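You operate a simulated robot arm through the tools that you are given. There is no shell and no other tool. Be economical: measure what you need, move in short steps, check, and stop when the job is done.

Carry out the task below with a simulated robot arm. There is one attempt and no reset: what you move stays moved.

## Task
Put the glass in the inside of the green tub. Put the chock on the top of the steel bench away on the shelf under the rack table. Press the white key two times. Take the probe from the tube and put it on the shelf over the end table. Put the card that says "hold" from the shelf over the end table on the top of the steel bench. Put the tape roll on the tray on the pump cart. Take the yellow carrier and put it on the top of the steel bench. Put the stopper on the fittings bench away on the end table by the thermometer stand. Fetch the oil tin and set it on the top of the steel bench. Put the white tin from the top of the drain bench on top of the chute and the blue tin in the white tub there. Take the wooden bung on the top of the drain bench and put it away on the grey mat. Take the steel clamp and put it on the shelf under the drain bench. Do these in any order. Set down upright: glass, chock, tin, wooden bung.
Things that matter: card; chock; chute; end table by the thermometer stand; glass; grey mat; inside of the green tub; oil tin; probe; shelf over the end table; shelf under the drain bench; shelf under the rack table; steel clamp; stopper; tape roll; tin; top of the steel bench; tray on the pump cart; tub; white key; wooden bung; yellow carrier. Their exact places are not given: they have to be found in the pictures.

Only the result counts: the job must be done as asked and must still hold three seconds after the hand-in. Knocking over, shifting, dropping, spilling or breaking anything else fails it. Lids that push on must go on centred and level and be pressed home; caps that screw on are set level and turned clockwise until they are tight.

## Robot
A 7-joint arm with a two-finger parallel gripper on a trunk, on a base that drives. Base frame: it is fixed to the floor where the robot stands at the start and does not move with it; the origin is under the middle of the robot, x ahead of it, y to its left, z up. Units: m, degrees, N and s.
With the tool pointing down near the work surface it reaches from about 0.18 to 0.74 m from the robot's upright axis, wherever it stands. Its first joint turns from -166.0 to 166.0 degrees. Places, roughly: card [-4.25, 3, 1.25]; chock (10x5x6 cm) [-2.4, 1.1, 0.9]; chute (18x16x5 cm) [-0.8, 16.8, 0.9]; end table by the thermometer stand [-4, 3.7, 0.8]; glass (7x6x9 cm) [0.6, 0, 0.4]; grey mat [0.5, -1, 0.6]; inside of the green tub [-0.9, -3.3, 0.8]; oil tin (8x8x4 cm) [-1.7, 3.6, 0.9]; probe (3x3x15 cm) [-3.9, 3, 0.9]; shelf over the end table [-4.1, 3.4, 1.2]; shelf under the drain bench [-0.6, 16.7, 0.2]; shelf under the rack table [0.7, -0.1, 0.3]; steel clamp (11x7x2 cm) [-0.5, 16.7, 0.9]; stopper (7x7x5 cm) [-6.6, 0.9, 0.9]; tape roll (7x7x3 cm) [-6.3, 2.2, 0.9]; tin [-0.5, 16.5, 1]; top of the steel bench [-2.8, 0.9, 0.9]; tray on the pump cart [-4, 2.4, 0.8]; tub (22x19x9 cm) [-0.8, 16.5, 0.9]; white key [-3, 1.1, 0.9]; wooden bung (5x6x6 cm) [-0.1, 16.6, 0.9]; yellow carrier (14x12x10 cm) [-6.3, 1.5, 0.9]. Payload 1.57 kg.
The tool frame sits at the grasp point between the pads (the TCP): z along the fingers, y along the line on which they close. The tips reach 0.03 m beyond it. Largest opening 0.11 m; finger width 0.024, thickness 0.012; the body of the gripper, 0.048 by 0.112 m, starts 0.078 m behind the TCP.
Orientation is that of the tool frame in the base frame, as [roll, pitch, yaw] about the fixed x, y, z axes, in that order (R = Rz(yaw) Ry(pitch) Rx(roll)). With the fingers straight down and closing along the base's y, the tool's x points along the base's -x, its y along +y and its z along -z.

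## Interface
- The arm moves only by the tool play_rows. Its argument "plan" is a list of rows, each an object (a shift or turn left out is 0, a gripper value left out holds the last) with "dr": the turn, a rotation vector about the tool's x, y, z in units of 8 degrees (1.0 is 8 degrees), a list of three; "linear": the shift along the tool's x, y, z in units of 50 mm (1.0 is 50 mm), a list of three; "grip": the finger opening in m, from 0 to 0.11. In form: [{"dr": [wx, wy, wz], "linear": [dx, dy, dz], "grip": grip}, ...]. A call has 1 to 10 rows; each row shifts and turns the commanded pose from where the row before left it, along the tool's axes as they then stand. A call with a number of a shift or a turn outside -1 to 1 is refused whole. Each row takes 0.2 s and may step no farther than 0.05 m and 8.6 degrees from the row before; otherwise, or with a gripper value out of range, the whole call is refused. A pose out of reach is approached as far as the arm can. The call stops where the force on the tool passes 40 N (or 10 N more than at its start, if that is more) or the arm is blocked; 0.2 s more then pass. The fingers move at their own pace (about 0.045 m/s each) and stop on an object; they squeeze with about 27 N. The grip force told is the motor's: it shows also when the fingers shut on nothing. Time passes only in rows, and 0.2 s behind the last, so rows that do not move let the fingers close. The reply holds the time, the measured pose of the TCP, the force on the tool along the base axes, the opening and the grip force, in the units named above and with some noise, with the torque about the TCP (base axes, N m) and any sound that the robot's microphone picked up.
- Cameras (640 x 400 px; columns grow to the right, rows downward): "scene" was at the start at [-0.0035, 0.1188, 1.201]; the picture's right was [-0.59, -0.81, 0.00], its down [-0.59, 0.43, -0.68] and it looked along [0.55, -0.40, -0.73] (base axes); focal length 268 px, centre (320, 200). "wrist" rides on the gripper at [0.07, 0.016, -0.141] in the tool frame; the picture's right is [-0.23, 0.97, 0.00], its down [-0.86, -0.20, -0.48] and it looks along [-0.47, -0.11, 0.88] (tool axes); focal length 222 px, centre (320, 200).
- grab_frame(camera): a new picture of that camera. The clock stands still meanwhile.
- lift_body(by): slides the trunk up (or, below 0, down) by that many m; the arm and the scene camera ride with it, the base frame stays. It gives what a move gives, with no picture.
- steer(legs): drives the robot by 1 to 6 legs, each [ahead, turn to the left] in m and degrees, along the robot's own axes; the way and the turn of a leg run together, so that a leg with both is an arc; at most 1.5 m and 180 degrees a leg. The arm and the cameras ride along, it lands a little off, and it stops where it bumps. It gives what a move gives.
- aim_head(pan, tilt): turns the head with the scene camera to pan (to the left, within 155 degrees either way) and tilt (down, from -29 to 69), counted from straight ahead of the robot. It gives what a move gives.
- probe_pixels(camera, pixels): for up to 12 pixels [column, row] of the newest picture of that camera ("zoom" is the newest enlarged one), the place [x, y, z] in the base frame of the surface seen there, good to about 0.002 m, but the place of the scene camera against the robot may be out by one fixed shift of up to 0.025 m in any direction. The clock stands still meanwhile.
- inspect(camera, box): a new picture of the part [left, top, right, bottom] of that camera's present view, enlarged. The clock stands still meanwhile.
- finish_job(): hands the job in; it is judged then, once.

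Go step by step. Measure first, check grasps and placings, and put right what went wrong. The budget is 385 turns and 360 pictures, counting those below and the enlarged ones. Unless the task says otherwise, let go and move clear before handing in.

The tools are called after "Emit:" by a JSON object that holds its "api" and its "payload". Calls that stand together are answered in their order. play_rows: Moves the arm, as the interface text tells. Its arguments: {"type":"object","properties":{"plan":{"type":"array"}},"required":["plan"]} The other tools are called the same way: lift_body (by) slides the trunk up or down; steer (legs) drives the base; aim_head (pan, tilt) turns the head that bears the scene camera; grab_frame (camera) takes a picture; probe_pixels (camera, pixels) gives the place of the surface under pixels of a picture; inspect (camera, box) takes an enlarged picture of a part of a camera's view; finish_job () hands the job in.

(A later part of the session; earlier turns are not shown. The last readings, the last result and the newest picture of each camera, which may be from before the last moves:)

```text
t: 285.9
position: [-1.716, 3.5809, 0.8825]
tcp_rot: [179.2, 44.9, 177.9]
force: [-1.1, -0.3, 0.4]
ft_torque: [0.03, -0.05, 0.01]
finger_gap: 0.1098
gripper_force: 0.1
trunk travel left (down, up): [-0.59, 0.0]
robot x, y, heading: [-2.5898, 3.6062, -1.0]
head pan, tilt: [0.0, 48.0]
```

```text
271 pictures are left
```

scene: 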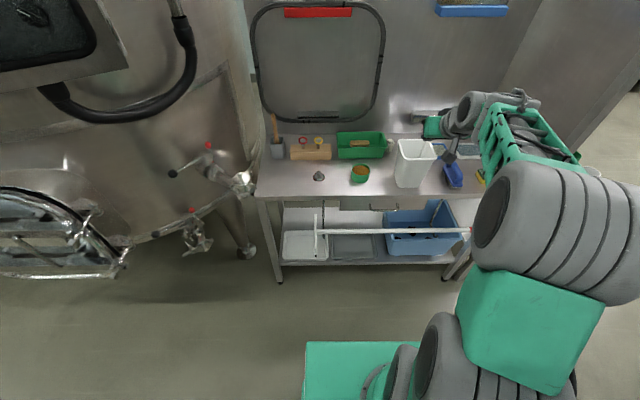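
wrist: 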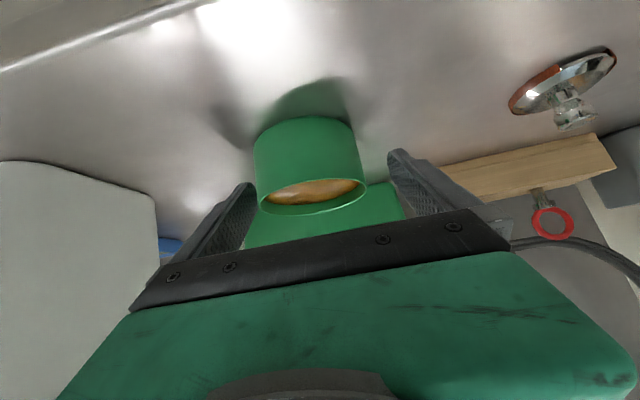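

Emit:
{"api": "play_rows", "payload": {"plan": [{"linear": [0.1, -0.09, 0.16]}, {"grip": 0.05}, {"grip": 0.05}, {"grip": 0.05}, {"grip": 0.05}, {"linear": [-0.3, 0, -0.3]}, {"linear": [-0.4, 0, -0.4]}]}}

Emit:
{"api": "grab_frame", "payload": {"camera": "wrist"}}

```text
t: 287.5
position: [-1.7146, 3.5747, 0.9207]
tcp_rot: [179.2, 44.9, 177.9]
force: [-0.6, -0.3, -5.0]
ft_torque: [-0.01, -0.05, 0.0]
finger_gap: 0.0791
gripper_force: 26.8
trunk travel left (down, up): [-0.59, 0.0]
robot x, y, heading: [-2.5932, 3.6093, -0.9]
head pan, tilt: [0.0, 48.0]
```

```text
270 pictures are left
```

wrist: 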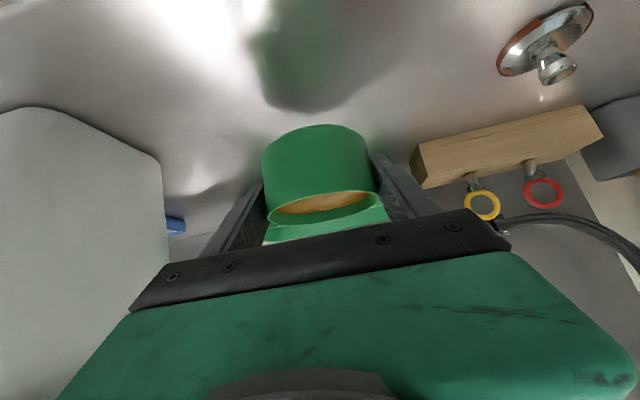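

The tin is held (gap 0.079). I'll raise it, back off, then drive to the steel bench.

Emit:
{"api": "play_rows", "payload": {"plan": [{"linear": [-0.5, 0, -0.5]}, {"linear": [-0.6, 0, -0.6]}, {"linear": [-0.6, 0, -0.6]}, {"linear": [-0.5, 0, -0.5]}, {"linear": [0, 0, 0]}]}}

Emit:
{"api": "steer", "payload": {"legs": [[-0.3, 0], [0, -80], [1.0, 0], [0.8, 0], [0, -10]]}}

Emit:
{"api": "grab_frame", "payload": {"camera": "scene"}}

```text
t: 288.7
position: [-1.714, 3.5752, 1.0755]
tcp_rot: [179.2, 45.1, 177.8]
force: [0.3, -0.3, -3.6]
ft_torque: [0.0, 0.0, -0.01]
finger_gap: 0.0793
gripper_force: 26.8
trunk travel left (down, up): [-0.59, 0.0]
robot x, y, heading: [-2.5916, 3.6046, -1.2]
head pan, tilt: [0.0, 48.0]
```

```text
t: 303.6
position: [-2.5781, 0.9517, 1.0756]
tcp_rot: [179.2, 45.1, 89.2]
force: [-1.1, -0.8, -3.2]
ft_torque: [0.05, -0.04, 0.02]
finger_gap: 0.0792
gripper_force: 26.8
trunk travel left (down, up): [-0.59, 0.0]
robot x, y, heading: [-2.5685, 1.8341, -89.5]
head pan, tilt: [0.0, 48.0]
```

```text
269 pictures are left
```

scene: 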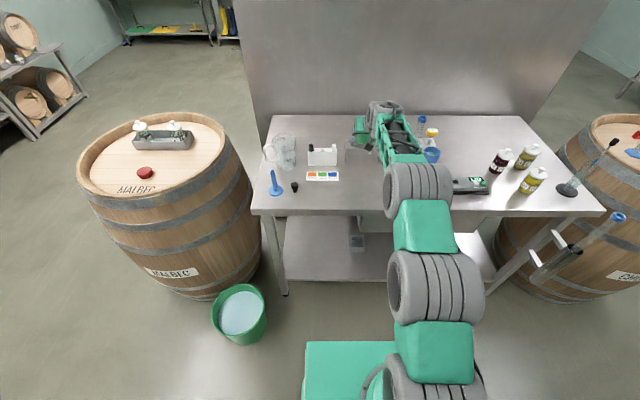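

Emit:
{"api": "play_rows", "payload": {"plan": [{"linear": [0.55, 0.1, -0.55]}, {"linear": [0.55, 0.1, -0.55]}, {"linear": [0.45, 0, -0.45]}, {"linear": [0, 0, 0]}]}}

Emit:
{"api": "grab_frame", "payload": {"camera": "wrist"}}

Emit:
{"api": "inspect", "payload": {"camera": "scene", "box": [250, 100, 500, 230]}}

```text
t: 304.6
position: [-2.5684, 1.0643, 1.0742]
tcp_rot: [179.2, 45.0, 89.3]
force: [-0.4, 0.0, -3.4]
ft_torque: [0.01, -0.02, 0.01]
finger_gap: 0.0793
gripper_force: 27.3
trunk travel left (down, up): [-0.59, 0.0]
robot x, y, heading: [-2.5695, 1.8324, -89.3]
head pan, tilt: [0.0, 48.0]
```

```text
268 pictures are left
```

wrist: 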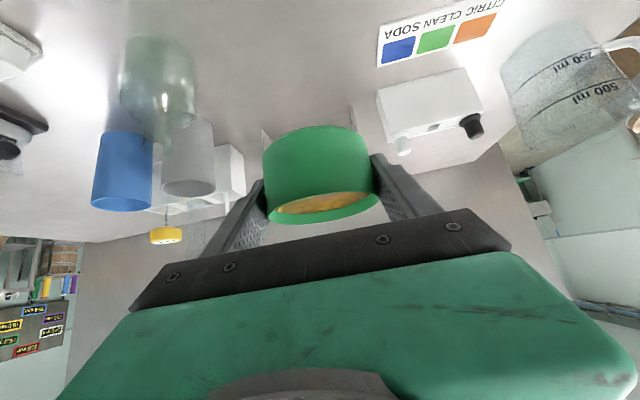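

```text
2.56 times, centred on (375, 165) of scene
```

zoom: 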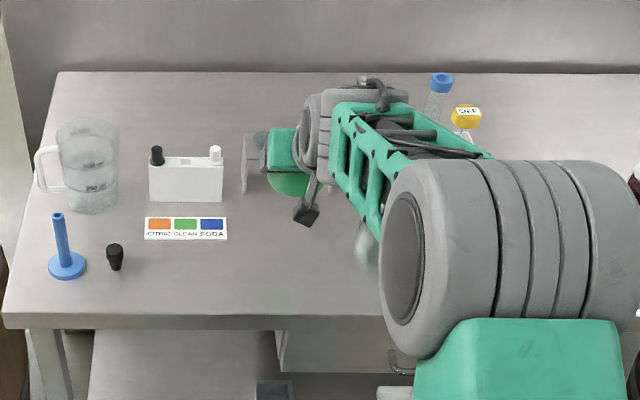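

Emit:
{"api": "probe_pixels", "payload": {"camera": "wrist", "pixels": [[190, 60], [165, 50], [300, 60], [250, 100], [340, 100], [380, 120], [200, 160], [410, 140], [280, 30]]}}

```text
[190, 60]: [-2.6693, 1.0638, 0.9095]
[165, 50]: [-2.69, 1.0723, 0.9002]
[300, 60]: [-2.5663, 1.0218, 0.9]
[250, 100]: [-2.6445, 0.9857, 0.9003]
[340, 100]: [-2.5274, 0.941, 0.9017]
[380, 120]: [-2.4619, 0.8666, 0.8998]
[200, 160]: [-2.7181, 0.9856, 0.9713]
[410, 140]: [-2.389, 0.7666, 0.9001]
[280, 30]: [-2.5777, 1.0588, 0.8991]
```

Emit:
{"api": "play_rows", "payload": {"plan": [{"linear": [0.5, 0.2, 0.5]}, {"linear": [0.6, 0, 0.6]}, {"linear": [0.5, 0, 0.5]}, {"linear": [0.2, 0, 0.2]}, {"linear": [0.1, 0, 0.1]}, {"linear": [0, 0, 0]}]}}

```text
t: 305.9
position: [-2.5567, 1.0622, 0.9408]
tcp_rot: [179.1, 45.1, 89.3]
force: [0.6, -1.2, -3.9]
ft_torque: [0.0, 0.01, -0.02]
finger_gap: 0.0789
gripper_force: 27.5
trunk travel left (down, up): [-0.59, 0.0]
robot x, y, heading: [-2.5669, 1.8288, -89.6]
head pan, tilt: [0.0, 48.0]
```

Emit:
{"api": "play_rows", "payload": {"plan": [{"linear": [0.07, 0, 0.07]}, {"linear": [0.04, 0, 0.04]}, {"linear": [0.03, 0, 0.03]}, {"linear": [0, 0, 0]}]}}

```text
t: 306.9
position: [-2.5563, 1.0609, 0.9344]
tcp_rot: [179.3, 45.2, 89.3]
force: [0.4, -0.6, 6.5]
ft_torque: [0.2, 0.38, -0.06]
finger_gap: 0.079
gripper_force: 26.8
trunk travel left (down, up): [-0.59, 0.0]
robot x, y, heading: [-2.565, 1.8326, -89.3]
head pan, tilt: [0.0, 48.0]
```

Contact made. Release and retreat along the tool axis.

Emit:
{"api": "play_rows", "payload": {"plan": [{"grip": 0.11}, {"grip": 0.11}, {"linear": [0, 0, -0.4]}, {"linear": [0, 0, -0.8]}, {"linear": [0, 0, -0.9]}, {"linear": [-0.6, 0, -0.6]}, {"linear": [-0.6, 0, -0.6]}]}}

Emit:
{"api": "grab_frame", "payload": {"camera": "wrist"}}

```text
t: 308.6
position: [-2.5569, 1.1392, 1.0909]
tcp_rot: [179.2, 45.0, 89.3]
force: [0.0, -0.4, 0.2]
ft_torque: [0.0, 0.03, 0.01]
finger_gap: 0.1102
gripper_force: 0.2
trunk travel left (down, up): [-0.59, 0.0]
robot x, y, heading: [-2.5675, 1.8319, -89.5]
head pan, tilt: [0.0, 48.0]
```

```text
266 pictures are left
```

wrist: 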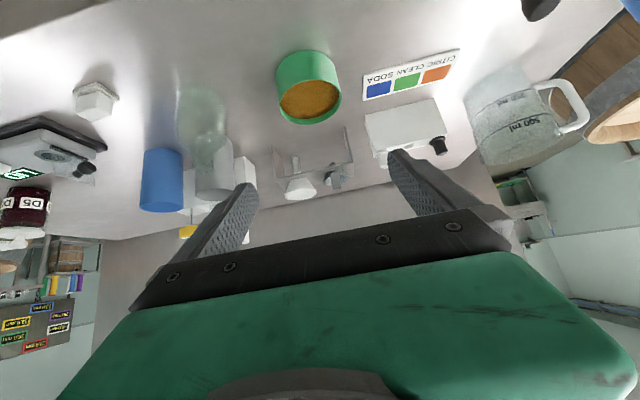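

The oil tin stands on the bench. Next I'll go to the end table/shelf area, driving north and facing west.

Emit:
{"api": "steer", "payload": {"legs": [[0, 179], [1.5, 0], [0, 90]]}}

Emit:
{"api": "aim_head", "payload": {"pan": 0, "tilt": 30}}

Emit:
{"api": "grab_frame", "payload": {"camera": "scene"}}

```text
t: 327.2
position: [-3.2223, 3.3981, 1.0915]
tcp_rot: [179.2, 45.0, -3.4]
force: [-0.6, 0.4, 0.5]
ft_torque: [-0.01, 0.01, 0.0]
finger_gap: 0.1101
gripper_force: 0.1
trunk travel left (down, up): [-0.59, 0.0]
robot x, y, heading: [-2.5264, 3.3728, 177.8]
head pan, tilt: [0.0, 48.0]
```

```text
t: 328.0
position: [-3.2227, 3.3973, 1.0913]
tcp_rot: [179.2, 45.0, -3.4]
force: [-0.1, -0.3, -0.1]
ft_torque: [0.0, 0.01, -0.01]
finger_gap: 0.1101
gripper_force: 0.0
trunk travel left (down, up): [-0.59, 0.0]
robot x, y, heading: [-2.5258, 3.3707, 177.9]
head pan, tilt: [0.0, 30.0]
```

```text
265 pictures are left
```

scene: 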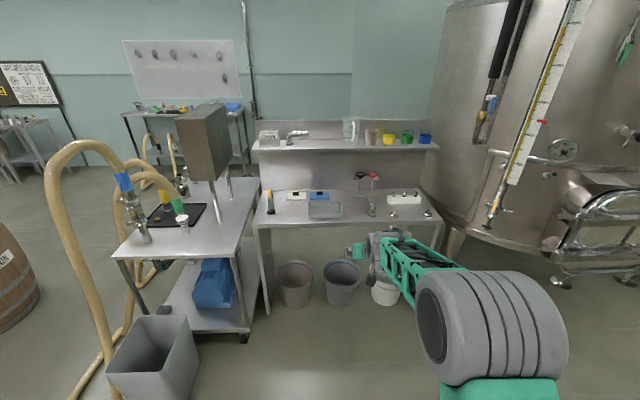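

Emit:
{"api": "inspect", "payload": {"camera": "scene", "box": [240, 110, 450, 241]}}

Emit:
{"api": "inspect", "payload": {"camera": "scene", "box": [240, 115, 350, 225]}}

Emit:
{"api": "probe_pixels", "payload": {"camera": "scene", "pixels": [[255, 225], [440, 222], [350, 222], [350, 150], [255, 150], [268, 200], [372, 205], [296, 300], [342, 300], [384, 290], [150, 240], [245, 335]]}}

```text
3.05 times, centred on (345, 176) of scene
```

zoom: 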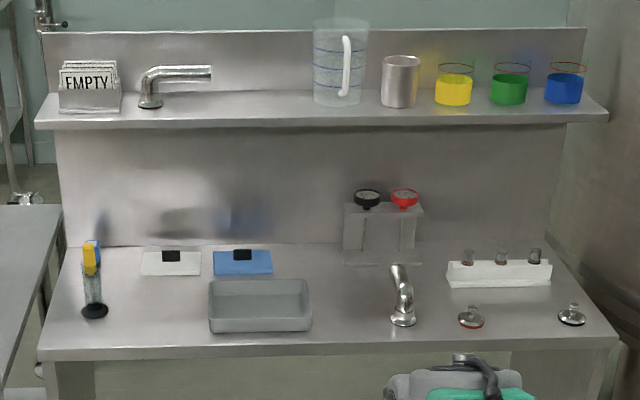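

```text
3.64 times, centred on (295, 170) of scene
```

zoom: 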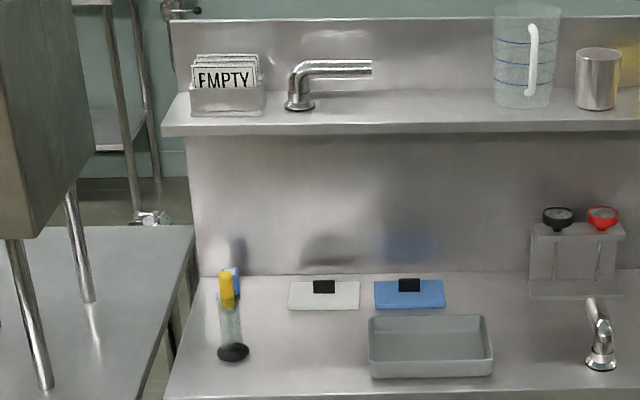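

```text
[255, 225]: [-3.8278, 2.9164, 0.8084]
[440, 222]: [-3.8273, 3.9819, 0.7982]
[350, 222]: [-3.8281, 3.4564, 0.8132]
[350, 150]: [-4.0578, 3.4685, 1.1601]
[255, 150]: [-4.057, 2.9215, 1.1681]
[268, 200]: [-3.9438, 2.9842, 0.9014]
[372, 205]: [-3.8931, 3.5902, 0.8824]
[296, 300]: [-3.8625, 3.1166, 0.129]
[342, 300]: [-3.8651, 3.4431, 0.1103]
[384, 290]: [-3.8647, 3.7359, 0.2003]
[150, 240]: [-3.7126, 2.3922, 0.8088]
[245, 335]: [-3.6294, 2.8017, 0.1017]
```

The end table has a front edge at x -3.83 and top 0.80; the shelf is at 1.155 with a card holder at left; the probe stands in a tube at (268,200). I'll check clearances around the pump cart and look closer at the cards.

Emit:
{"api": "probe_pixels", "payload": {"camera": "scene", "pixels": [[155, 350], [195, 355], [238, 255], [118, 258], [85, 330], [258, 190], [262, 130], [262, 142], [275, 138], [140, 200], [195, 130], [430, 210]]}}

Emit:
{"api": "inspect", "payload": {"camera": "scene", "box": [250, 122, 290, 147]}}

```text
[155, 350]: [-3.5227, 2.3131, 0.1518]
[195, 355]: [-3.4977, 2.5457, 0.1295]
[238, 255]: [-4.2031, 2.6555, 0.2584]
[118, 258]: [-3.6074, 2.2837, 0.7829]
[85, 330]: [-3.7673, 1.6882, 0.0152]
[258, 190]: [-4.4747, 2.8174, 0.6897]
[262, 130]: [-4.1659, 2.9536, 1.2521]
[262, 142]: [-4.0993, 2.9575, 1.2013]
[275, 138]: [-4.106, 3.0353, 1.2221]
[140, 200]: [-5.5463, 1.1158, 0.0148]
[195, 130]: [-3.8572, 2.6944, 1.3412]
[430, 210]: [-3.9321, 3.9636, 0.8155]
```

```text
16.00 times, centred on (270, 134) of scene
```

zoom: 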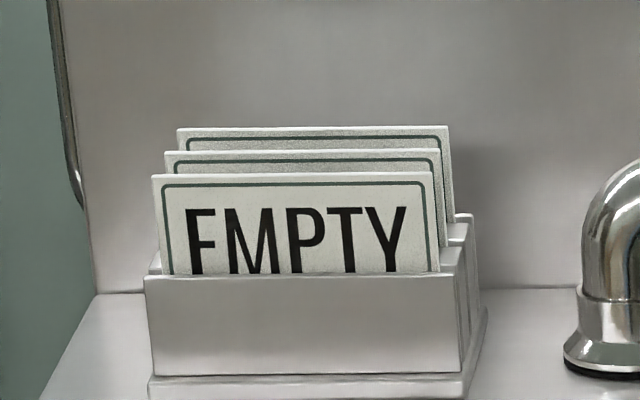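

Three cards stand in the holder, and the rear two labels are hidden. I'll raise the arm, drive closer and look from above with the wrist camera.

Emit:
{"api": "play_rows", "payload": {"plan": [{"linear": [-0.7, 0, -0.7]}, {"linear": [-0.7, 0, -0.7]}, {"linear": [-0.7, 0, -0.7]}, {"linear": [-0.7, 0, -0.7]}, {"linear": [-0.7, 0, -0.7]}, {"linear": [-0.7, 0, -0.7]}, {"linear": [-0.7, 0, -0.7]}]}}

Emit:
{"api": "steer", "payload": {"legs": [[0, 24], [0.76, 0], [0, -22]]}}

Emit:
{"api": "grab_frame", "payload": {"camera": "wrist"}}

Emit:
{"api": "aim_head", "payload": {"pan": 0, "tilt": 30}}

Emit:
{"api": "grab_frame", "payload": {"camera": "scene"}}

```text
t: 329.6
position: [-3.2201, 3.4013, 1.4369]
tcp_rot: [179.1, 45.1, -3.6]
force: [0.3, -0.4, 0.2]
ft_torque: [0.02, -0.04, -0.02]
finger_gap: 0.11
gripper_force: 0.0
trunk travel left (down, up): [-0.59, 0.0]
robot x, y, heading: [-2.5253, 3.371, 177.7]
head pan, tilt: [0.0, 30.0]
```

```text
t: 336.2
position: [-3.9386, 3.0952, 1.4378]
tcp_rot: [179.1, 45.0, -1.4]
force: [-1.2, 0.2, 0.3]
ft_torque: [0.0, 0.03, 0.02]
finger_gap: 0.1101
gripper_force: 0.0
trunk travel left (down, up): [-0.59, 0.0]
robot x, y, heading: [-3.2463, 3.0914, 179.8]
head pan, tilt: [0.0, 30.0]
```

```text
261 pictures are left
```

wrist: 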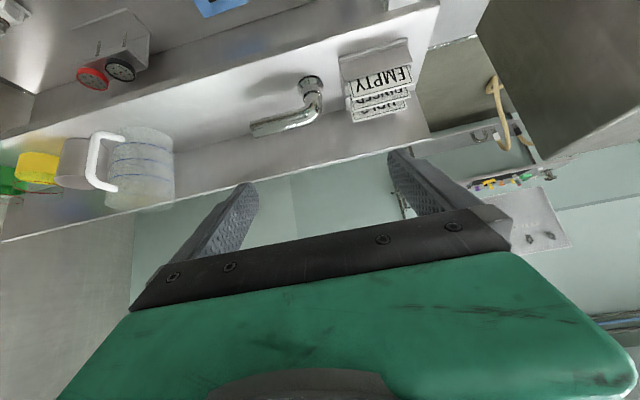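

```text
t: 336.8
position: [-3.9383, 3.0945, 1.4377]
tcp_rot: [179.2, 45.0, -1.5]
force: [-0.2, 0.8, 0.6]
ft_torque: [-0.01, -0.01, 0.01]
finger_gap: 0.1101
gripper_force: 0.0
trunk travel left (down, up): [-0.59, 0.0]
robot x, y, heading: [-3.2456, 3.0927, 179.8]
head pan, tilt: [0.0, 30.0]
```

```text
260 pictures are left
```

scene: 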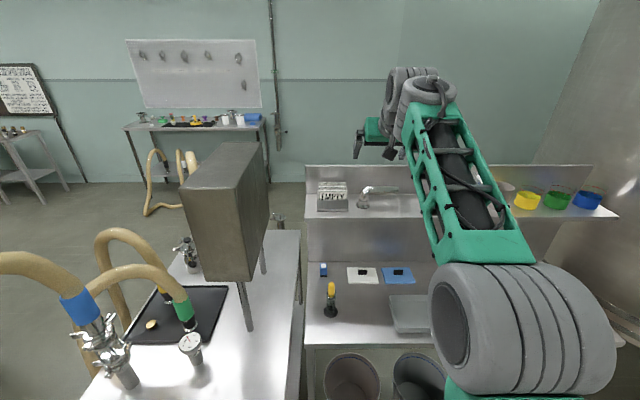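

Emit:
{"api": "inspect", "payload": {"camera": "wrist", "box": [325, 20, 445, 130]}}

Emit:
{"api": "inspect", "payload": {"camera": "scene", "box": [305, 170, 385, 220]}}

```text
3.64 times, centred on (385, 75) of wrist
```

zoom: 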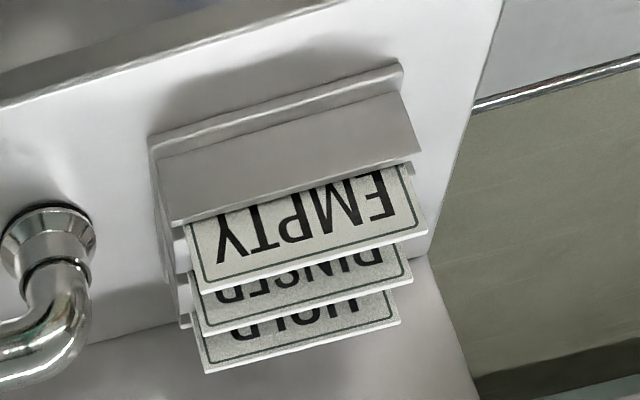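

```text
8.00 times, centred on (345, 195) of scene
```

zoom: 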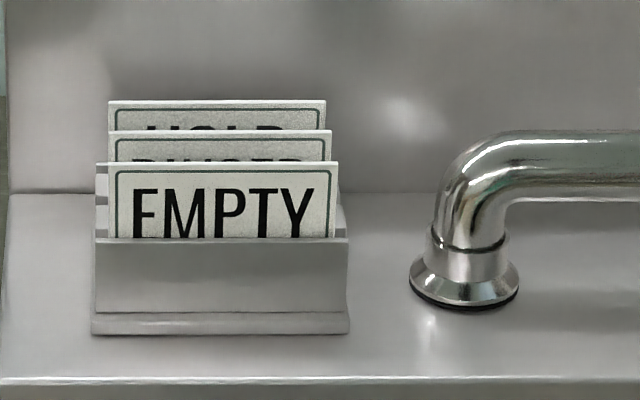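

HOLD is the rearmost card. I'll measure the cards and holder with the wrist camera.

Emit:
{"api": "probe_pixels", "payload": {"camera": "wrist", "pixels": [[382, 120], [432, 107], [408, 113], [384, 110], [435, 96], [383, 97], [440, 83], [372, 105], [366, 78], [375, 118], [400, 60], [438, 62]]}}

Emit:
{"api": "probe_pixels", "payload": {"camera": "scene", "pixels": [[320, 184], [345, 184], [332, 183], [318, 191], [347, 191], [318, 198], [348, 198], [330, 205], [370, 190], [362, 200], [330, 215]]}}

```text
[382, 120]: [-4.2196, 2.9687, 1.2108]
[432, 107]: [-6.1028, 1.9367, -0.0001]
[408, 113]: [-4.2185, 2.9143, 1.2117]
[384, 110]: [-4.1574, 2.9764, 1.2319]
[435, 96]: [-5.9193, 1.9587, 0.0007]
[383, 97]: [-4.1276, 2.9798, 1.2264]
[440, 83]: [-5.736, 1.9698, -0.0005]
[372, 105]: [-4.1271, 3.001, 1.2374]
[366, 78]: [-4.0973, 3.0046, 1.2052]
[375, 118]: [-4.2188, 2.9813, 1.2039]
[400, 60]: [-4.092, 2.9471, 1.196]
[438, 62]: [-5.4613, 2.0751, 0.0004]
```

```text
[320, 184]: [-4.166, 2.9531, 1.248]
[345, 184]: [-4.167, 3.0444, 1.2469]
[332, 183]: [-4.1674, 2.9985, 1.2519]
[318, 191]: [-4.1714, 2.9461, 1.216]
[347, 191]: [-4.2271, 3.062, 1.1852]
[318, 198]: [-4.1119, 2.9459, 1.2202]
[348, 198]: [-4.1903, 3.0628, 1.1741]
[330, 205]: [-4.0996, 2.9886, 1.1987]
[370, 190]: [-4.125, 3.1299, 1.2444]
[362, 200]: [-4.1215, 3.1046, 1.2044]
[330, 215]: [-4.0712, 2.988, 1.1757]
```

I mis-scaled the zoom; re-probing at the correct pixels.

Emit:
{"api": "probe_pixels", "payload": {"camera": "wrist", "pixels": [[355, 120], [404, 107], [380, 113], [357, 109], [406, 96], [356, 96], [411, 82], [345, 72], [409, 58], [380, 110], [345, 98], [380, 98]]}}

```text
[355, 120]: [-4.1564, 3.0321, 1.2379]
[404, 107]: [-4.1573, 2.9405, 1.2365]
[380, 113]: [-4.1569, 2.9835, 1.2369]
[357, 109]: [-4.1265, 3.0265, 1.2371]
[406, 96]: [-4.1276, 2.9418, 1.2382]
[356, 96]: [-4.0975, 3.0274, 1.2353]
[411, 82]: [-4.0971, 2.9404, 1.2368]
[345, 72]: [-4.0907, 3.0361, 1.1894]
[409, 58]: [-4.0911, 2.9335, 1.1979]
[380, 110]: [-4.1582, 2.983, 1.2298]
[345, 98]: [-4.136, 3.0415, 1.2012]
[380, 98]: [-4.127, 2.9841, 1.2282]
```

True geometry: HOLD card at x -4.157, y 2.938–3.035 (9.8 cm wide), top z 1.24, with 3 cm spacing. I'll grip it by its side edges at 45° from above, first nudging closer and checking alignment.

Emit:
{"api": "steer", "payload": {"legs": [[0.08, 0]]}}

Emit:
{"api": "play_rows", "payload": {"plan": [{"linear": [0, 0.7, 0], "grip": 0.11}, {"linear": [0, 0.7, 0]}, {"linear": [0, 0.78, 0]}, {"linear": [0.3, 0, 0.3]}, {"linear": [0, 0, 0]}]}}

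Emit:
{"api": "grab_frame", "payload": {"camera": "wrist"}}

```text
t: 337.8
position: [-4.0186, 3.0936, 1.4376]
tcp_rot: [179.2, 45.0, -1.5]
force: [-0.6, -0.3, -0.3]
ft_torque: [0.0, -0.02, 0.0]
finger_gap: 0.1103
gripper_force: 0.0
trunk travel left (down, up): [-0.59, 0.0]
robot x, y, heading: [-3.3256, 3.0914, 179.6]
head pan, tilt: [0.0, 30.0]
```

```text
t: 339.0
position: [-4.0187, 2.9862, 1.4161]
tcp_rot: [179.3, 45.0, -1.4]
force: [0.2, 0.6, 1.2]
ft_torque: [0.0, 0.01, 0.04]
finger_gap: 0.11
gripper_force: 0.0
trunk travel left (down, up): [-0.59, 0.0]
robot x, y, heading: [-3.3287, 3.0908, 179.9]
head pan, tilt: [0.0, 30.0]
```

```text
257 pictures are left
```

wrist: 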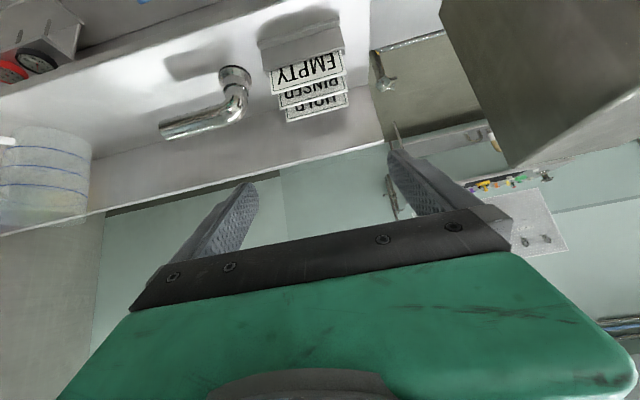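

Emit:
{"api": "play_rows", "payload": {"plan": [{"dr": [-0.124, 0, -0.124]}, {"linear": [0.66, 0, 0.66]}, {"linear": [0, 0, 0.9]}, {"linear": [0, 0, 0.9]}, {"linear": [0, 0, 0.8]}, {"linear": [0, 0, 0]}]}}

Emit:
{"api": "grab_frame", "payload": {"camera": "wrist"}}

Emit:
{"api": "inspect", "payload": {"camera": "scene", "box": [290, 130, 450, 230]}}

```text
t: 340.4
position: [-4.1098, 2.9853, 1.2801]
tcp_rot: [179.2, 45.1, -0.1]
force: [0.5, -0.4, 0.2]
ft_torque: [0.0, -0.03, -0.01]
finger_gap: 0.1103
gripper_force: 0.1
trunk travel left (down, up): [-0.59, 0.0]
robot x, y, heading: [-3.3234, 3.092, 179.8]
head pan, tilt: [0.0, 30.0]
```

```text
256 pictures are left
```

wrist: 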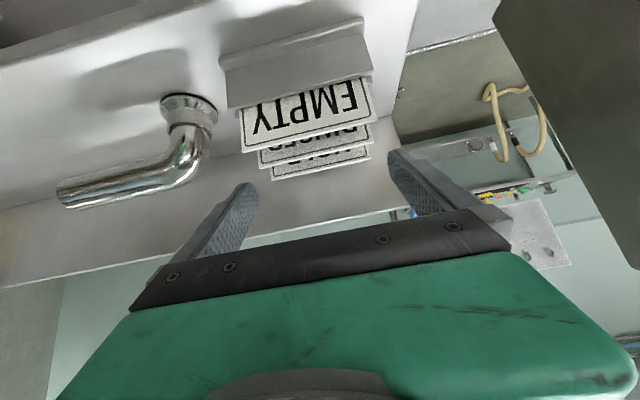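

```text
4.00 times, centred on (370, 180) of scene
```

zoom: 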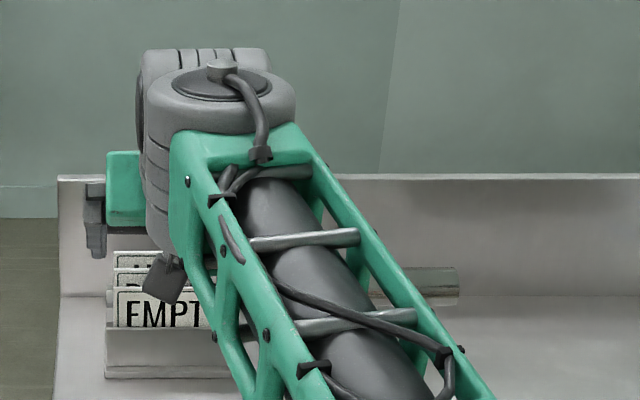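

Emit:
{"api": "play_rows", "payload": {"plan": [{"linear": [0, 0, 0.35]}, {"linear": [0, 0, 0.3]}, {"linear": [0, 0, 0.3]}, {"linear": [0, 0, 0]}]}}

Emit:
{"api": "grab_frame", "payload": {"camera": "wrist"}}

```text
t: 341.4
position: [-4.1436, 2.9844, 1.2463]
tcp_rot: [179.1, 45.0, -0.1]
force: [-0.5, 0.3, -0.7]
ft_torque: [0.01, 0.01, 0.0]
finger_gap: 0.1096
gripper_force: 0.0
trunk travel left (down, up): [-0.59, 0.0]
robot x, y, heading: [-3.3237, 3.0883, 179.7]
head pan, tilt: [0.0, 30.0]
```

```text
254 pictures are left
```

wrist: 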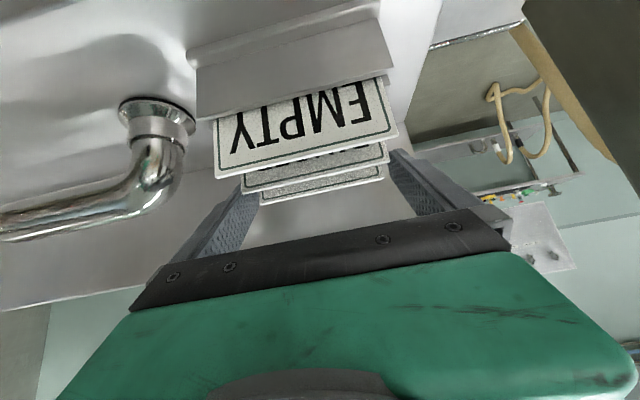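

Emit:
{"api": "play_rows", "payload": {"plan": [{"grip": 0.085}, {"grip": 0.085}, {"grip": 0.085}, {"grip": 0.085}]}}

Emit:
{"api": "inspect", "payload": {"camera": "wrist", "box": [180, 80, 440, 240]}}

```text
t: 342.4
position: [-4.1444, 2.9839, 1.2457]
tcp_rot: [179.3, 45.0, -0.1]
force: [0.2, -0.2, -0.1]
ft_torque: [-0.01, 0.02, 0.01]
finger_gap: 0.099
gripper_force: 26.9
trunk travel left (down, up): [-0.59, 0.0]
robot x, y, heading: [-3.323, 3.0886, 179.7]
head pan, tilt: [0.0, 30.0]
```

```text
2.46 times, centred on (310, 160) of wrist
```

zoom: 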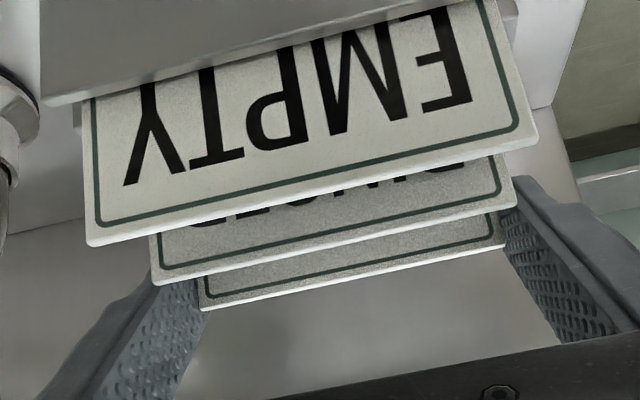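

Gripped at 9.9 cm. Lifting straight up gently.

Emit:
{"api": "play_rows", "payload": {"plan": [{"linear": [-0.15, 0, -0.15]}, {"linear": [-0.3, 0, -0.3]}, {"linear": [-0.4, 0, -0.4]}, {"linear": [-0.5, 0, -0.5]}, {"linear": [-0.5, 0, -0.5]}, {"linear": [0, 0, 0]}]}}

Emit:
{"api": "grab_frame", "payload": {"camera": "wrist"}}

Emit:
{"api": "inspect", "payload": {"camera": "scene", "box": [290, 120, 450, 220]}}

```text
t: 343.8
position: [-4.1295, 2.9783, 1.363]
tcp_rot: [179.1, 44.9, -0.1]
force: [1.0, 0.8, 0.3]
ft_torque: [0.02, 0.0, -0.03]
finger_gap: 0.0989
gripper_force: 27.5
out of reach, approached as far as the arm can: row 5
trunk travel left (down, up): [-0.59, 0.0]
robot x, y, heading: [-3.3276, 3.09, 179.5]
head pan, tilt: [0.0, 30.0]
```

```text
252 pictures are left
```

wrist: 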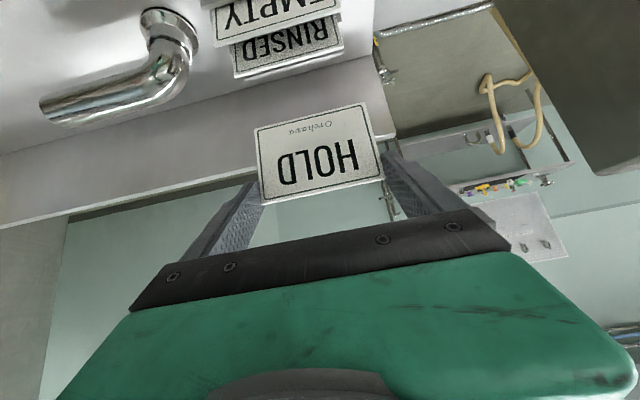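

```text
4.00 times, centred on (370, 170) of scene
```

zoom: 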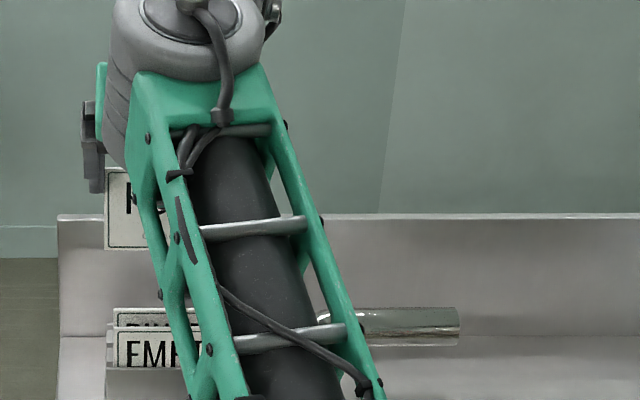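

The HOLD card is out and upright in the grip. I'll back away, turn and bring it to the steel bench.

Emit:
{"api": "steer", "payload": {"legs": [[-0.8, 0], [0, 90.4], [1.13, 0]]}}

Emit:
{"api": "grab_frame", "payload": {"camera": "wrist"}}

Emit:
{"api": "aim_head", "payload": {"pan": 0, "tilt": 48}}

Emit:
{"api": "grab_frame", "payload": {"camera": "scene"}}

```text
t: 357.3
position: [-2.3788, 1.1802, 1.3641]
tcp_rot: [179.0, 45.0, 90.8]
force: [0.2, -0.2, -0.9]
ft_torque: [0.01, -0.01, -0.02]
finger_gap: 0.0987
gripper_force: 27.2
trunk travel left (down, up): [-0.59, 0.0]
robot x, y, heading: [-2.5057, 1.9817, -89.2]
head pan, tilt: [0.0, 30.0]
```

```text
250 pictures are left
```

wrist: 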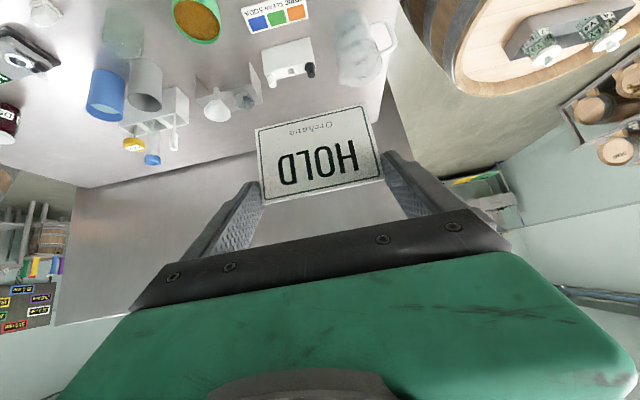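

```text
t: 358.1
position: [-2.3795, 1.1803, 1.3643]
tcp_rot: [179.1, 45.0, 90.8]
force: [0.9, -0.7, -0.5]
ft_torque: [0.0, 0.01, -0.01]
finger_gap: 0.0991
gripper_force: 26.7
trunk travel left (down, up): [-0.59, 0.0]
robot x, y, heading: [-2.5023, 1.9861, -89.3]
head pan, tilt: [0.0, 48.0]
```

```text
249 pictures are left
```

scene: 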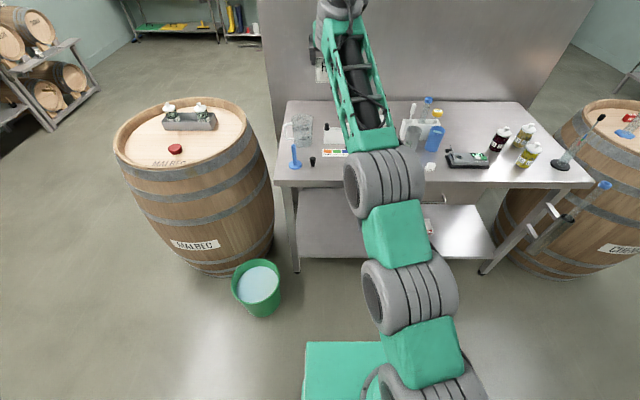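

I'll retract and lower the arm to bend it, then drive in.

Emit:
{"api": "play_rows", "payload": {"plan": [{"linear": [0.9, 0, 0]}, {"linear": [0.9, 0, 0]}, {"linear": [0.9, 0, 0]}, {"linear": [0.9, 0, 0]}, {"linear": [0.9, 0, 0]}, {"linear": [0, -0.7, 0]}, {"linear": [0, 0, 0]}]}}

Emit:
{"api": "grab_frame", "payload": {"camera": "scene"}}

```text
t: 359.7
position: [-2.4173, 1.3371, 1.2022]
tcp_rot: [179.1, 45.1, 90.8]
force: [0.0, 0.7, 0.0]
ft_torque: [0.0, 0.01, -0.01]
finger_gap: 0.0985
gripper_force: 26.7
trunk travel left (down, up): [-0.59, 0.0]
robot x, y, heading: [-2.5056, 1.9829, -89.3]
head pan, tilt: [0.0, 48.0]
```

```text
248 pictures are left
```

scene: 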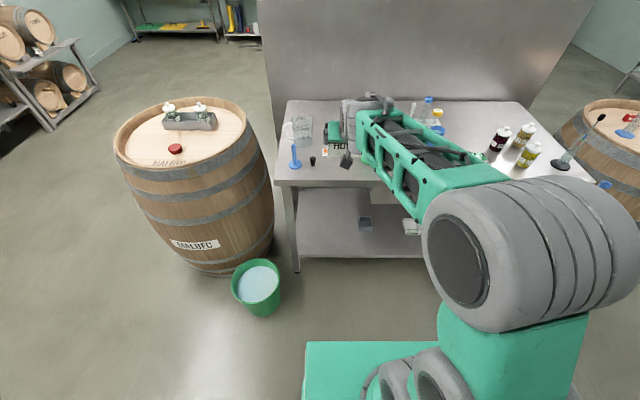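

Emit:
{"api": "steer", "payload": {"legs": [[0.22, 0]]}}

Emit:
{"api": "play_rows", "payload": {"plan": [{"dr": [0, 1, 0]}, {"dr": [0, 1, 0]}, {"dr": [0, 1, 0]}, {"linear": [0, 0, 0]}]}}

Emit:
{"api": "grab_frame", "payload": {"camera": "wrist"}}

```text
t: 361.4
position: [-2.4114, 1.114, 1.202]
tcp_rot: [179.2, 45.1, 90.9]
force: [1.0, -0.6, -1.1]
ft_torque: [0.08, -0.02, 0.02]
finger_gap: 0.099
gripper_force: 26.8
trunk travel left (down, up): [-0.59, 0.0]
robot x, y, heading: [-2.5006, 1.7605, -89.4]
head pan, tilt: [0.0, 48.0]
```

```text
t: 362.4
position: [-2.412, 1.1145, 1.2034]
tcp_rot: [179.3, 21.0, 91.3]
force: [0.4, -0.1, -0.8]
ft_torque: [-0.02, 0.03, 0.03]
finger_gap: 0.0987
gripper_force: 27.2
trunk travel left (down, up): [-0.59, 0.0]
robot x, y, heading: [-2.5027, 1.7628, -89.3]
head pan, tilt: [0.0, 48.0]
```

```text
247 pictures are left
```

wrist: 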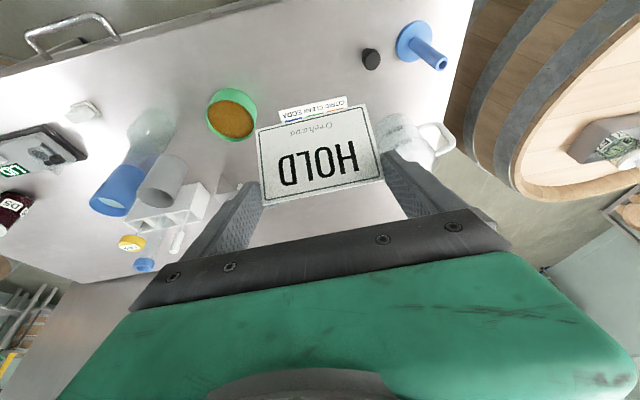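

Emit:
{"api": "probe_pixels", "payload": {"camera": "wrist", "pixels": [[315, 118], [262, 133], [362, 107], [270, 198], [375, 176], [320, 185], [233, 115], [371, 60]]}}

```text
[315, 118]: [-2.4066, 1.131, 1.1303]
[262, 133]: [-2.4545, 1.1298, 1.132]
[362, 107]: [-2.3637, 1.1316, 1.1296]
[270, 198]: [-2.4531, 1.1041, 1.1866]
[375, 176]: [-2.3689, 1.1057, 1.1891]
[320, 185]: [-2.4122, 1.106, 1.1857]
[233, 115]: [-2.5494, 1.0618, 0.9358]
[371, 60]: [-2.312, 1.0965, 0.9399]
```

Emit:
{"api": "play_rows", "payload": {"plan": [{"linear": [0, -0.15, 0]}, {"linear": [0.34, 0, 0.9]}, {"linear": [0.34, 0, 0.9]}, {"linear": [0.34, 0, 0.9]}, {"linear": [0.34, 0, 0.9]}, {"linear": [0.07, 0, 0.19]}, {"linear": [0, 0, 0]}]}}

Emit:
{"api": "grab_frame", "payload": {"camera": "wrist"}}

```text
t: 364.0
position: [-2.4165, 1.1138, 1.0003]
tcp_rot: [179.3, 21.1, 91.3]
force: [-0.2, 0.6, -0.9]
ft_torque: [0.0, -0.03, 0.0]
finger_gap: 0.0987
gripper_force: 27.0
trunk travel left (down, up): [-0.59, 0.0]
robot x, y, heading: [-2.5005, 1.7621, -89.1]
head pan, tilt: [0.0, 48.0]
```

```text
246 pictures are left
```

wrist: 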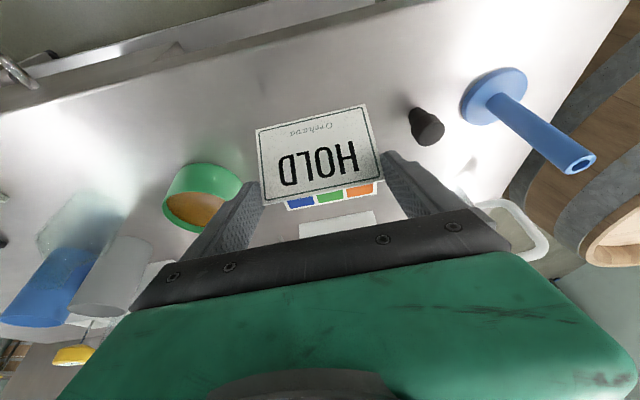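

Emit:
{"api": "play_rows", "payload": {"plan": [{"linear": [0.12, 0, 0.3]}, {"linear": [0.03, 0, 0.08]}, {"linear": [0.02, 0, 0.05]}, {"linear": [0, 0, 0]}]}}

```text
t: 365.0
position: [-2.4178, 1.1123, 0.9782]
tcp_rot: [179.3, 21.2, 91.4]
force: [-0.3, -0.4, 1.4]
ft_torque: [-0.01, 0.1, 0.04]
finger_gap: 0.0988
gripper_force: 27.0
trunk travel left (down, up): [-0.59, 0.0]
robot x, y, heading: [-2.5041, 1.7653, -89.2]
head pan, tilt: [0.0, 48.0]
```

Bottom edge is touching. Releasing so the card lays down.

Emit:
{"api": "play_rows", "payload": {"plan": [{"grip": 0.11}, {"grip": 0.11}, {"linear": [0, 0, 0]}]}}

Emit:
{"api": "grab_frame", "payload": {"camera": "wrist"}}

```text
t: 365.8
position: [-2.4179, 1.1121, 0.9793]
tcp_rot: [179.3, 21.0, 91.4]
force: [0.2, 0.3, -0.9]
ft_torque: [-0.02, -0.03, 0.0]
finger_gap: 0.1101
gripper_force: 0.0
trunk travel left (down, up): [-0.59, 0.0]
robot x, y, heading: [-2.504, 1.7609, -89.3]
head pan, tilt: [0.0, 48.0]
```

```text
245 pictures are left
```

wrist: 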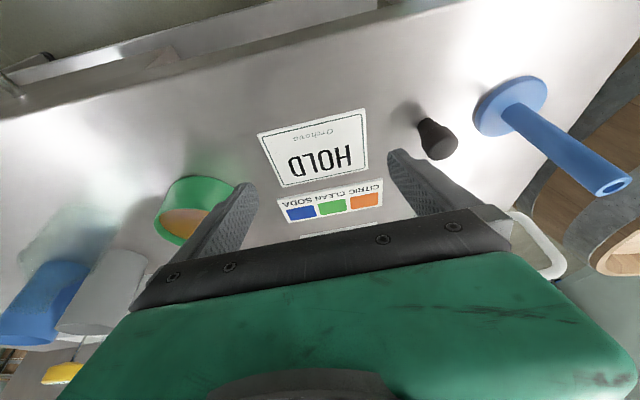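

The card lies face up on the bench. Now I'll lift, restore the 45° tilt, and return to the end table for the probe.

Emit:
{"api": "play_rows", "payload": {"plan": [{"linear": [-0.34, 0, -0.9]}, {"linear": [-0.34, 0, -0.9]}, {"linear": [-0.34, 0, -0.9]}, {"linear": [-0.34, 0, -0.9]}, {"linear": [-0.34, 0, -0.9]}, {"linear": [-0.34, 0, -0.9]}, {"dr": [0, -1, 0]}, {"dr": [0, -1, 0]}, {"dr": [0, -1, 0]}]}}

Emit:
{"api": "steer", "payload": {"legs": [[-1.3, 0], [0, -90.6], [0.55, 0]]}}

Emit:
{"api": "aim_head", "payload": {"pan": 0, "tilt": 35}}

Emit:
{"api": "grab_frame", "payload": {"camera": "scene"}}

Emit:
{"api": "grab_frame", "payload": {"camera": "wrist"}}

```text
t: 367.8
position: [-2.424, 1.1143, 1.2668]
tcp_rot: [179.1, 45.1, 90.9]
force: [0.2, -0.7, 0.0]
ft_torque: [0.01, 0.0, -0.01]
finger_gap: 0.11
gripper_force: 0.0
trunk travel left (down, up): [-0.59, 0.0]
robot x, y, heading: [-2.4998, 1.7652, -89.4]
head pan, tilt: [0.0, 48.0]
```

```text
t: 380.9
position: [-3.7219, 2.9662, 1.2663]
tcp_rot: [179.1, 45.0, 1.4]
force: [0.1, 0.5, -0.1]
ft_torque: [0.04, 0.0, -0.01]
finger_gap: 0.1102
gripper_force: 0.1
trunk travel left (down, up): [-0.59, 0.0]
robot x, y, heading: [-3.0749, 3.0505, -178.7]
head pan, tilt: [0.0, 48.0]
```

```text
t: 381.7
position: [-3.7224, 2.9657, 1.2651]
tcp_rot: [179.0, 45.0, 1.5]
force: [-0.8, -0.8, 0.1]
ft_torque: [0.01, 0.01, -0.02]
finger_gap: 0.1099
gripper_force: 0.0
trunk travel left (down, up): [-0.59, 0.0]
robot x, y, heading: [-3.0745, 3.0505, -178.9]
head pan, tilt: [0.0, 35.0]
```

```text
244 pictures are left
```

scene: 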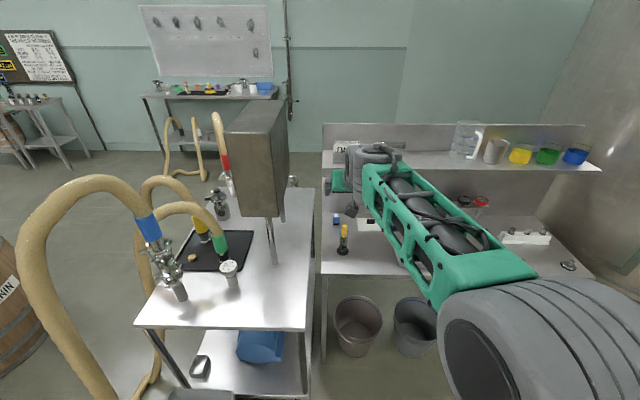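

```text
243 pictures are left
```

wrist: 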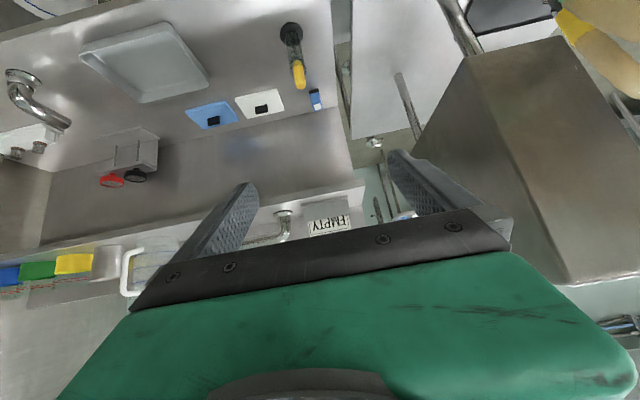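

Emit:
{"api": "inspect", "payload": {"camera": "wrist", "box": [230, 10, 350, 120]}}

Emit:
{"api": "inspect", "payload": {"camera": "scene", "box": [310, 190, 390, 270]}}

Emit:
{"api": "probe_pixels", "payload": {"camera": "wrist", "pixels": [[297, 66], [299, 84], [294, 48], [290, 30], [294, 62], [303, 80], [314, 95], [318, 106], [330, 60], [260, 102], [270, 25]]}}

```text
3.64 times, centred on (290, 65) of wrist
```

zoom: 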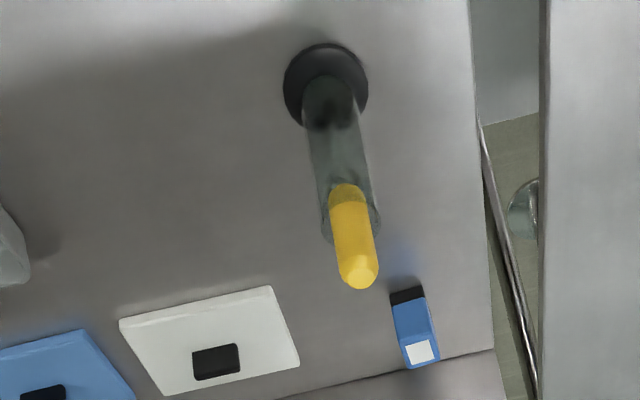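

```text
5.00 times, centred on (350, 230) of scene
```

zoom: 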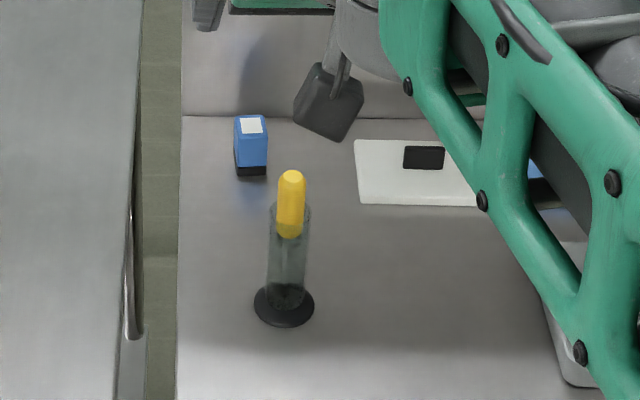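

```text
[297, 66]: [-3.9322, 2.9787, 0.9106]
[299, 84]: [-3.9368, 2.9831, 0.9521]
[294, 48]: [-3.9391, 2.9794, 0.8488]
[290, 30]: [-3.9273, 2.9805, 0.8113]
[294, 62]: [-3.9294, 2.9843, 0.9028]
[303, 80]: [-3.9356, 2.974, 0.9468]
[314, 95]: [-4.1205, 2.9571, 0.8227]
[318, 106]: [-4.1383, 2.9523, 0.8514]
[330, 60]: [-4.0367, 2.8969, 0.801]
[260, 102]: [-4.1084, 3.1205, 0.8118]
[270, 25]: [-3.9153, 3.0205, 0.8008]
```

The probe's yellow handle spans z 0.90–0.955 at (-3.941,2.979). I'll grip it with the hand nearly horizontal so it can later be laid down. Pitch up and lower in front of the table.

Emit:
{"api": "play_rows", "payload": {"plan": [{"dr": [0, -1, 0]}, {"dr": [0, -1, 0]}, {"dr": [0, -1, 0]}, {"dr": [0, -1, 0]}, {"dr": [0, -1, 0]}, {"linear": [0.9, 0, 0]}, {"linear": [0.9, 0, 0]}, {"linear": [0.9, 0, 0]}, {"linear": [0.9, 0, 0]}, {"linear": [0, 0, 0]}]}}

Emit:
{"api": "play_rows", "payload": {"plan": [{"linear": [0.9, 0, 0]}, {"linear": [0.9, 0, 0]}, {"linear": [0.8, 0, 0]}, {"linear": [0, 0, 0]}]}}

Emit:
{"api": "grab_frame", "payload": {"camera": "wrist"}}

Emit:
{"api": "grab_frame", "payload": {"camera": "scene"}}

```text
t: 383.9
position: [-3.7077, 2.9628, 1.0853]
tcp_rot: [172.8, 85.0, -5.2]
force: [0.1, 0.3, 1.0]
ft_torque: [0.01, 0.02, -0.01]
finger_gap: 0.1098
gripper_force: 0.0
trunk travel left (down, up): [-0.59, 0.0]
robot x, y, heading: [-3.0752, 3.0497, -178.8]
head pan, tilt: [0.0, 35.0]
```

```text
t: 384.9
position: [-3.6958, 2.9632, 0.9553]
tcp_rot: [172.6, 85.0, -5.3]
force: [0.2, -0.3, 0.3]
ft_torque: [-0.02, 0.01, -0.02]
finger_gap: 0.11
gripper_force: 0.1
trunk travel left (down, up): [-0.59, 0.0]
robot x, y, heading: [-3.0733, 3.0514, -179.0]
head pan, tilt: [0.0, 35.0]
```

```text
240 pictures are left
```

wrist: 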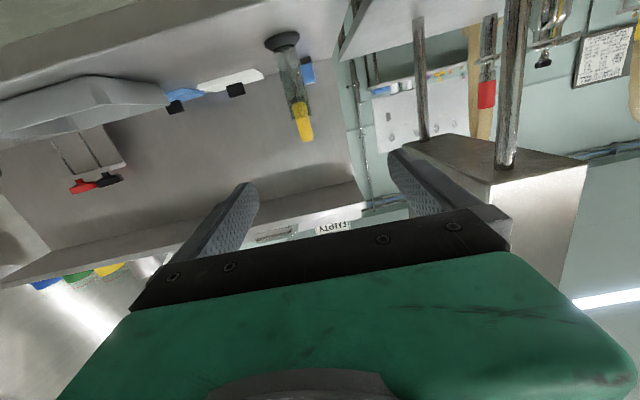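

```text
239 pictures are left
```

scene: 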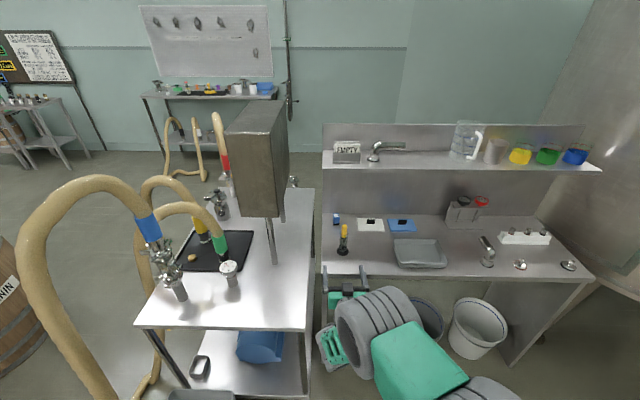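

Emit:
{"api": "probe_pixels", "payload": {"camera": "wrist", "pixels": [[297, 115], [302, 125], [306, 138], [298, 128], [309, 125], [286, 70], [283, 41]]}}

```text
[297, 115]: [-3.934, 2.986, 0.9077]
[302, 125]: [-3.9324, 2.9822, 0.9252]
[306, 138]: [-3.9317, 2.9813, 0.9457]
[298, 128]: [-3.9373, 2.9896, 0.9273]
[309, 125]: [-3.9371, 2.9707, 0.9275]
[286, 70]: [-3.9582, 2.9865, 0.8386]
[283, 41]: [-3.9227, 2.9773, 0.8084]
```

Emit:
{"api": "play_rows", "payload": {"plan": [{"linear": [0, -0.13, 0.8], "grip": 0.08}, {"linear": [0, -0.13, 0.8]}, {"linear": [0, -0.13, 0.8]}, {"linear": [0, -0.13, 0.8]}, {"linear": [0, 0, 0]}]}}

Emit:
{"api": "grab_frame", "payload": {"camera": "wrist"}}

```text
t: 386.1
position: [-3.8568, 2.984, 0.9398]
tcp_rot: [172.7, 85.0, -5.2]
force: [0.7, -0.2, -0.1]
ft_torque: [-0.01, 0.0, -0.04]
finger_gap: 0.08
gripper_force: 0.0
trunk travel left (down, up): [-0.59, 0.0]
robot x, y, heading: [-3.0762, 3.048, -178.7]
head pan, tilt: [0.0, 35.0]
```

```text
238 pictures are left
```

wrist: 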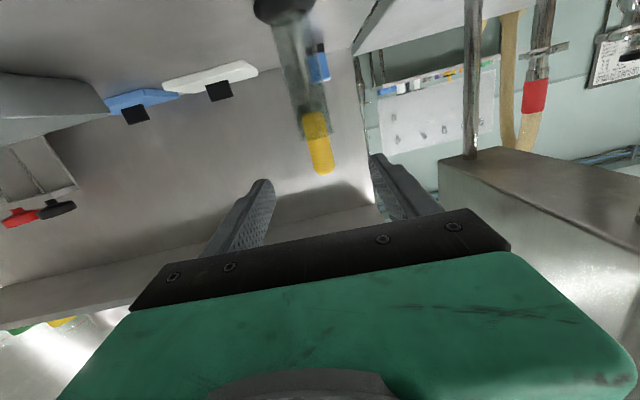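

Emit:
{"api": "play_rows", "payload": {"plan": [{"linear": [0, 0, 0.75]}, {"linear": [0, 0, 0.72]}, {"grip": 0.005}, {"grip": 0.005}, {"grip": 0.005}, {"grip": 0.005}, {"grip": 0.005}]}}

Emit:
{"api": "grab_frame", "payload": {"camera": "wrist"}}

```text
t: 387.7
position: [-3.9295, 2.9803, 0.9337]
tcp_rot: [172.8, 84.9, -5.1]
force: [-0.7, -0.2, 0.8]
ft_torque: [-0.01, -0.01, 0.0]
finger_gap: 0.0216
gripper_force: 27.3
trunk travel left (down, up): [-0.59, 0.0]
robot x, y, heading: [-3.0769, 3.0538, -178.7]
head pan, tilt: [0.0, 35.0]
```

```text
237 pictures are left
```

wrist: 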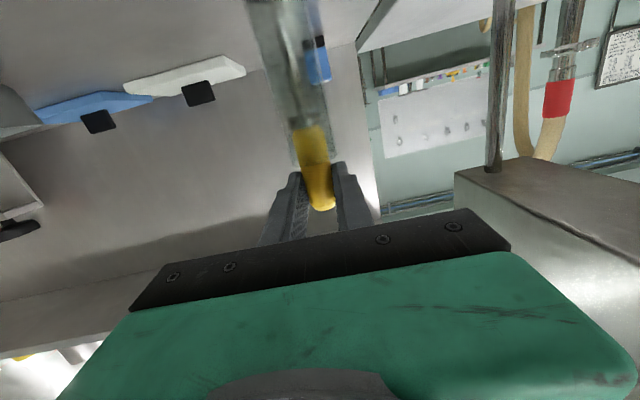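

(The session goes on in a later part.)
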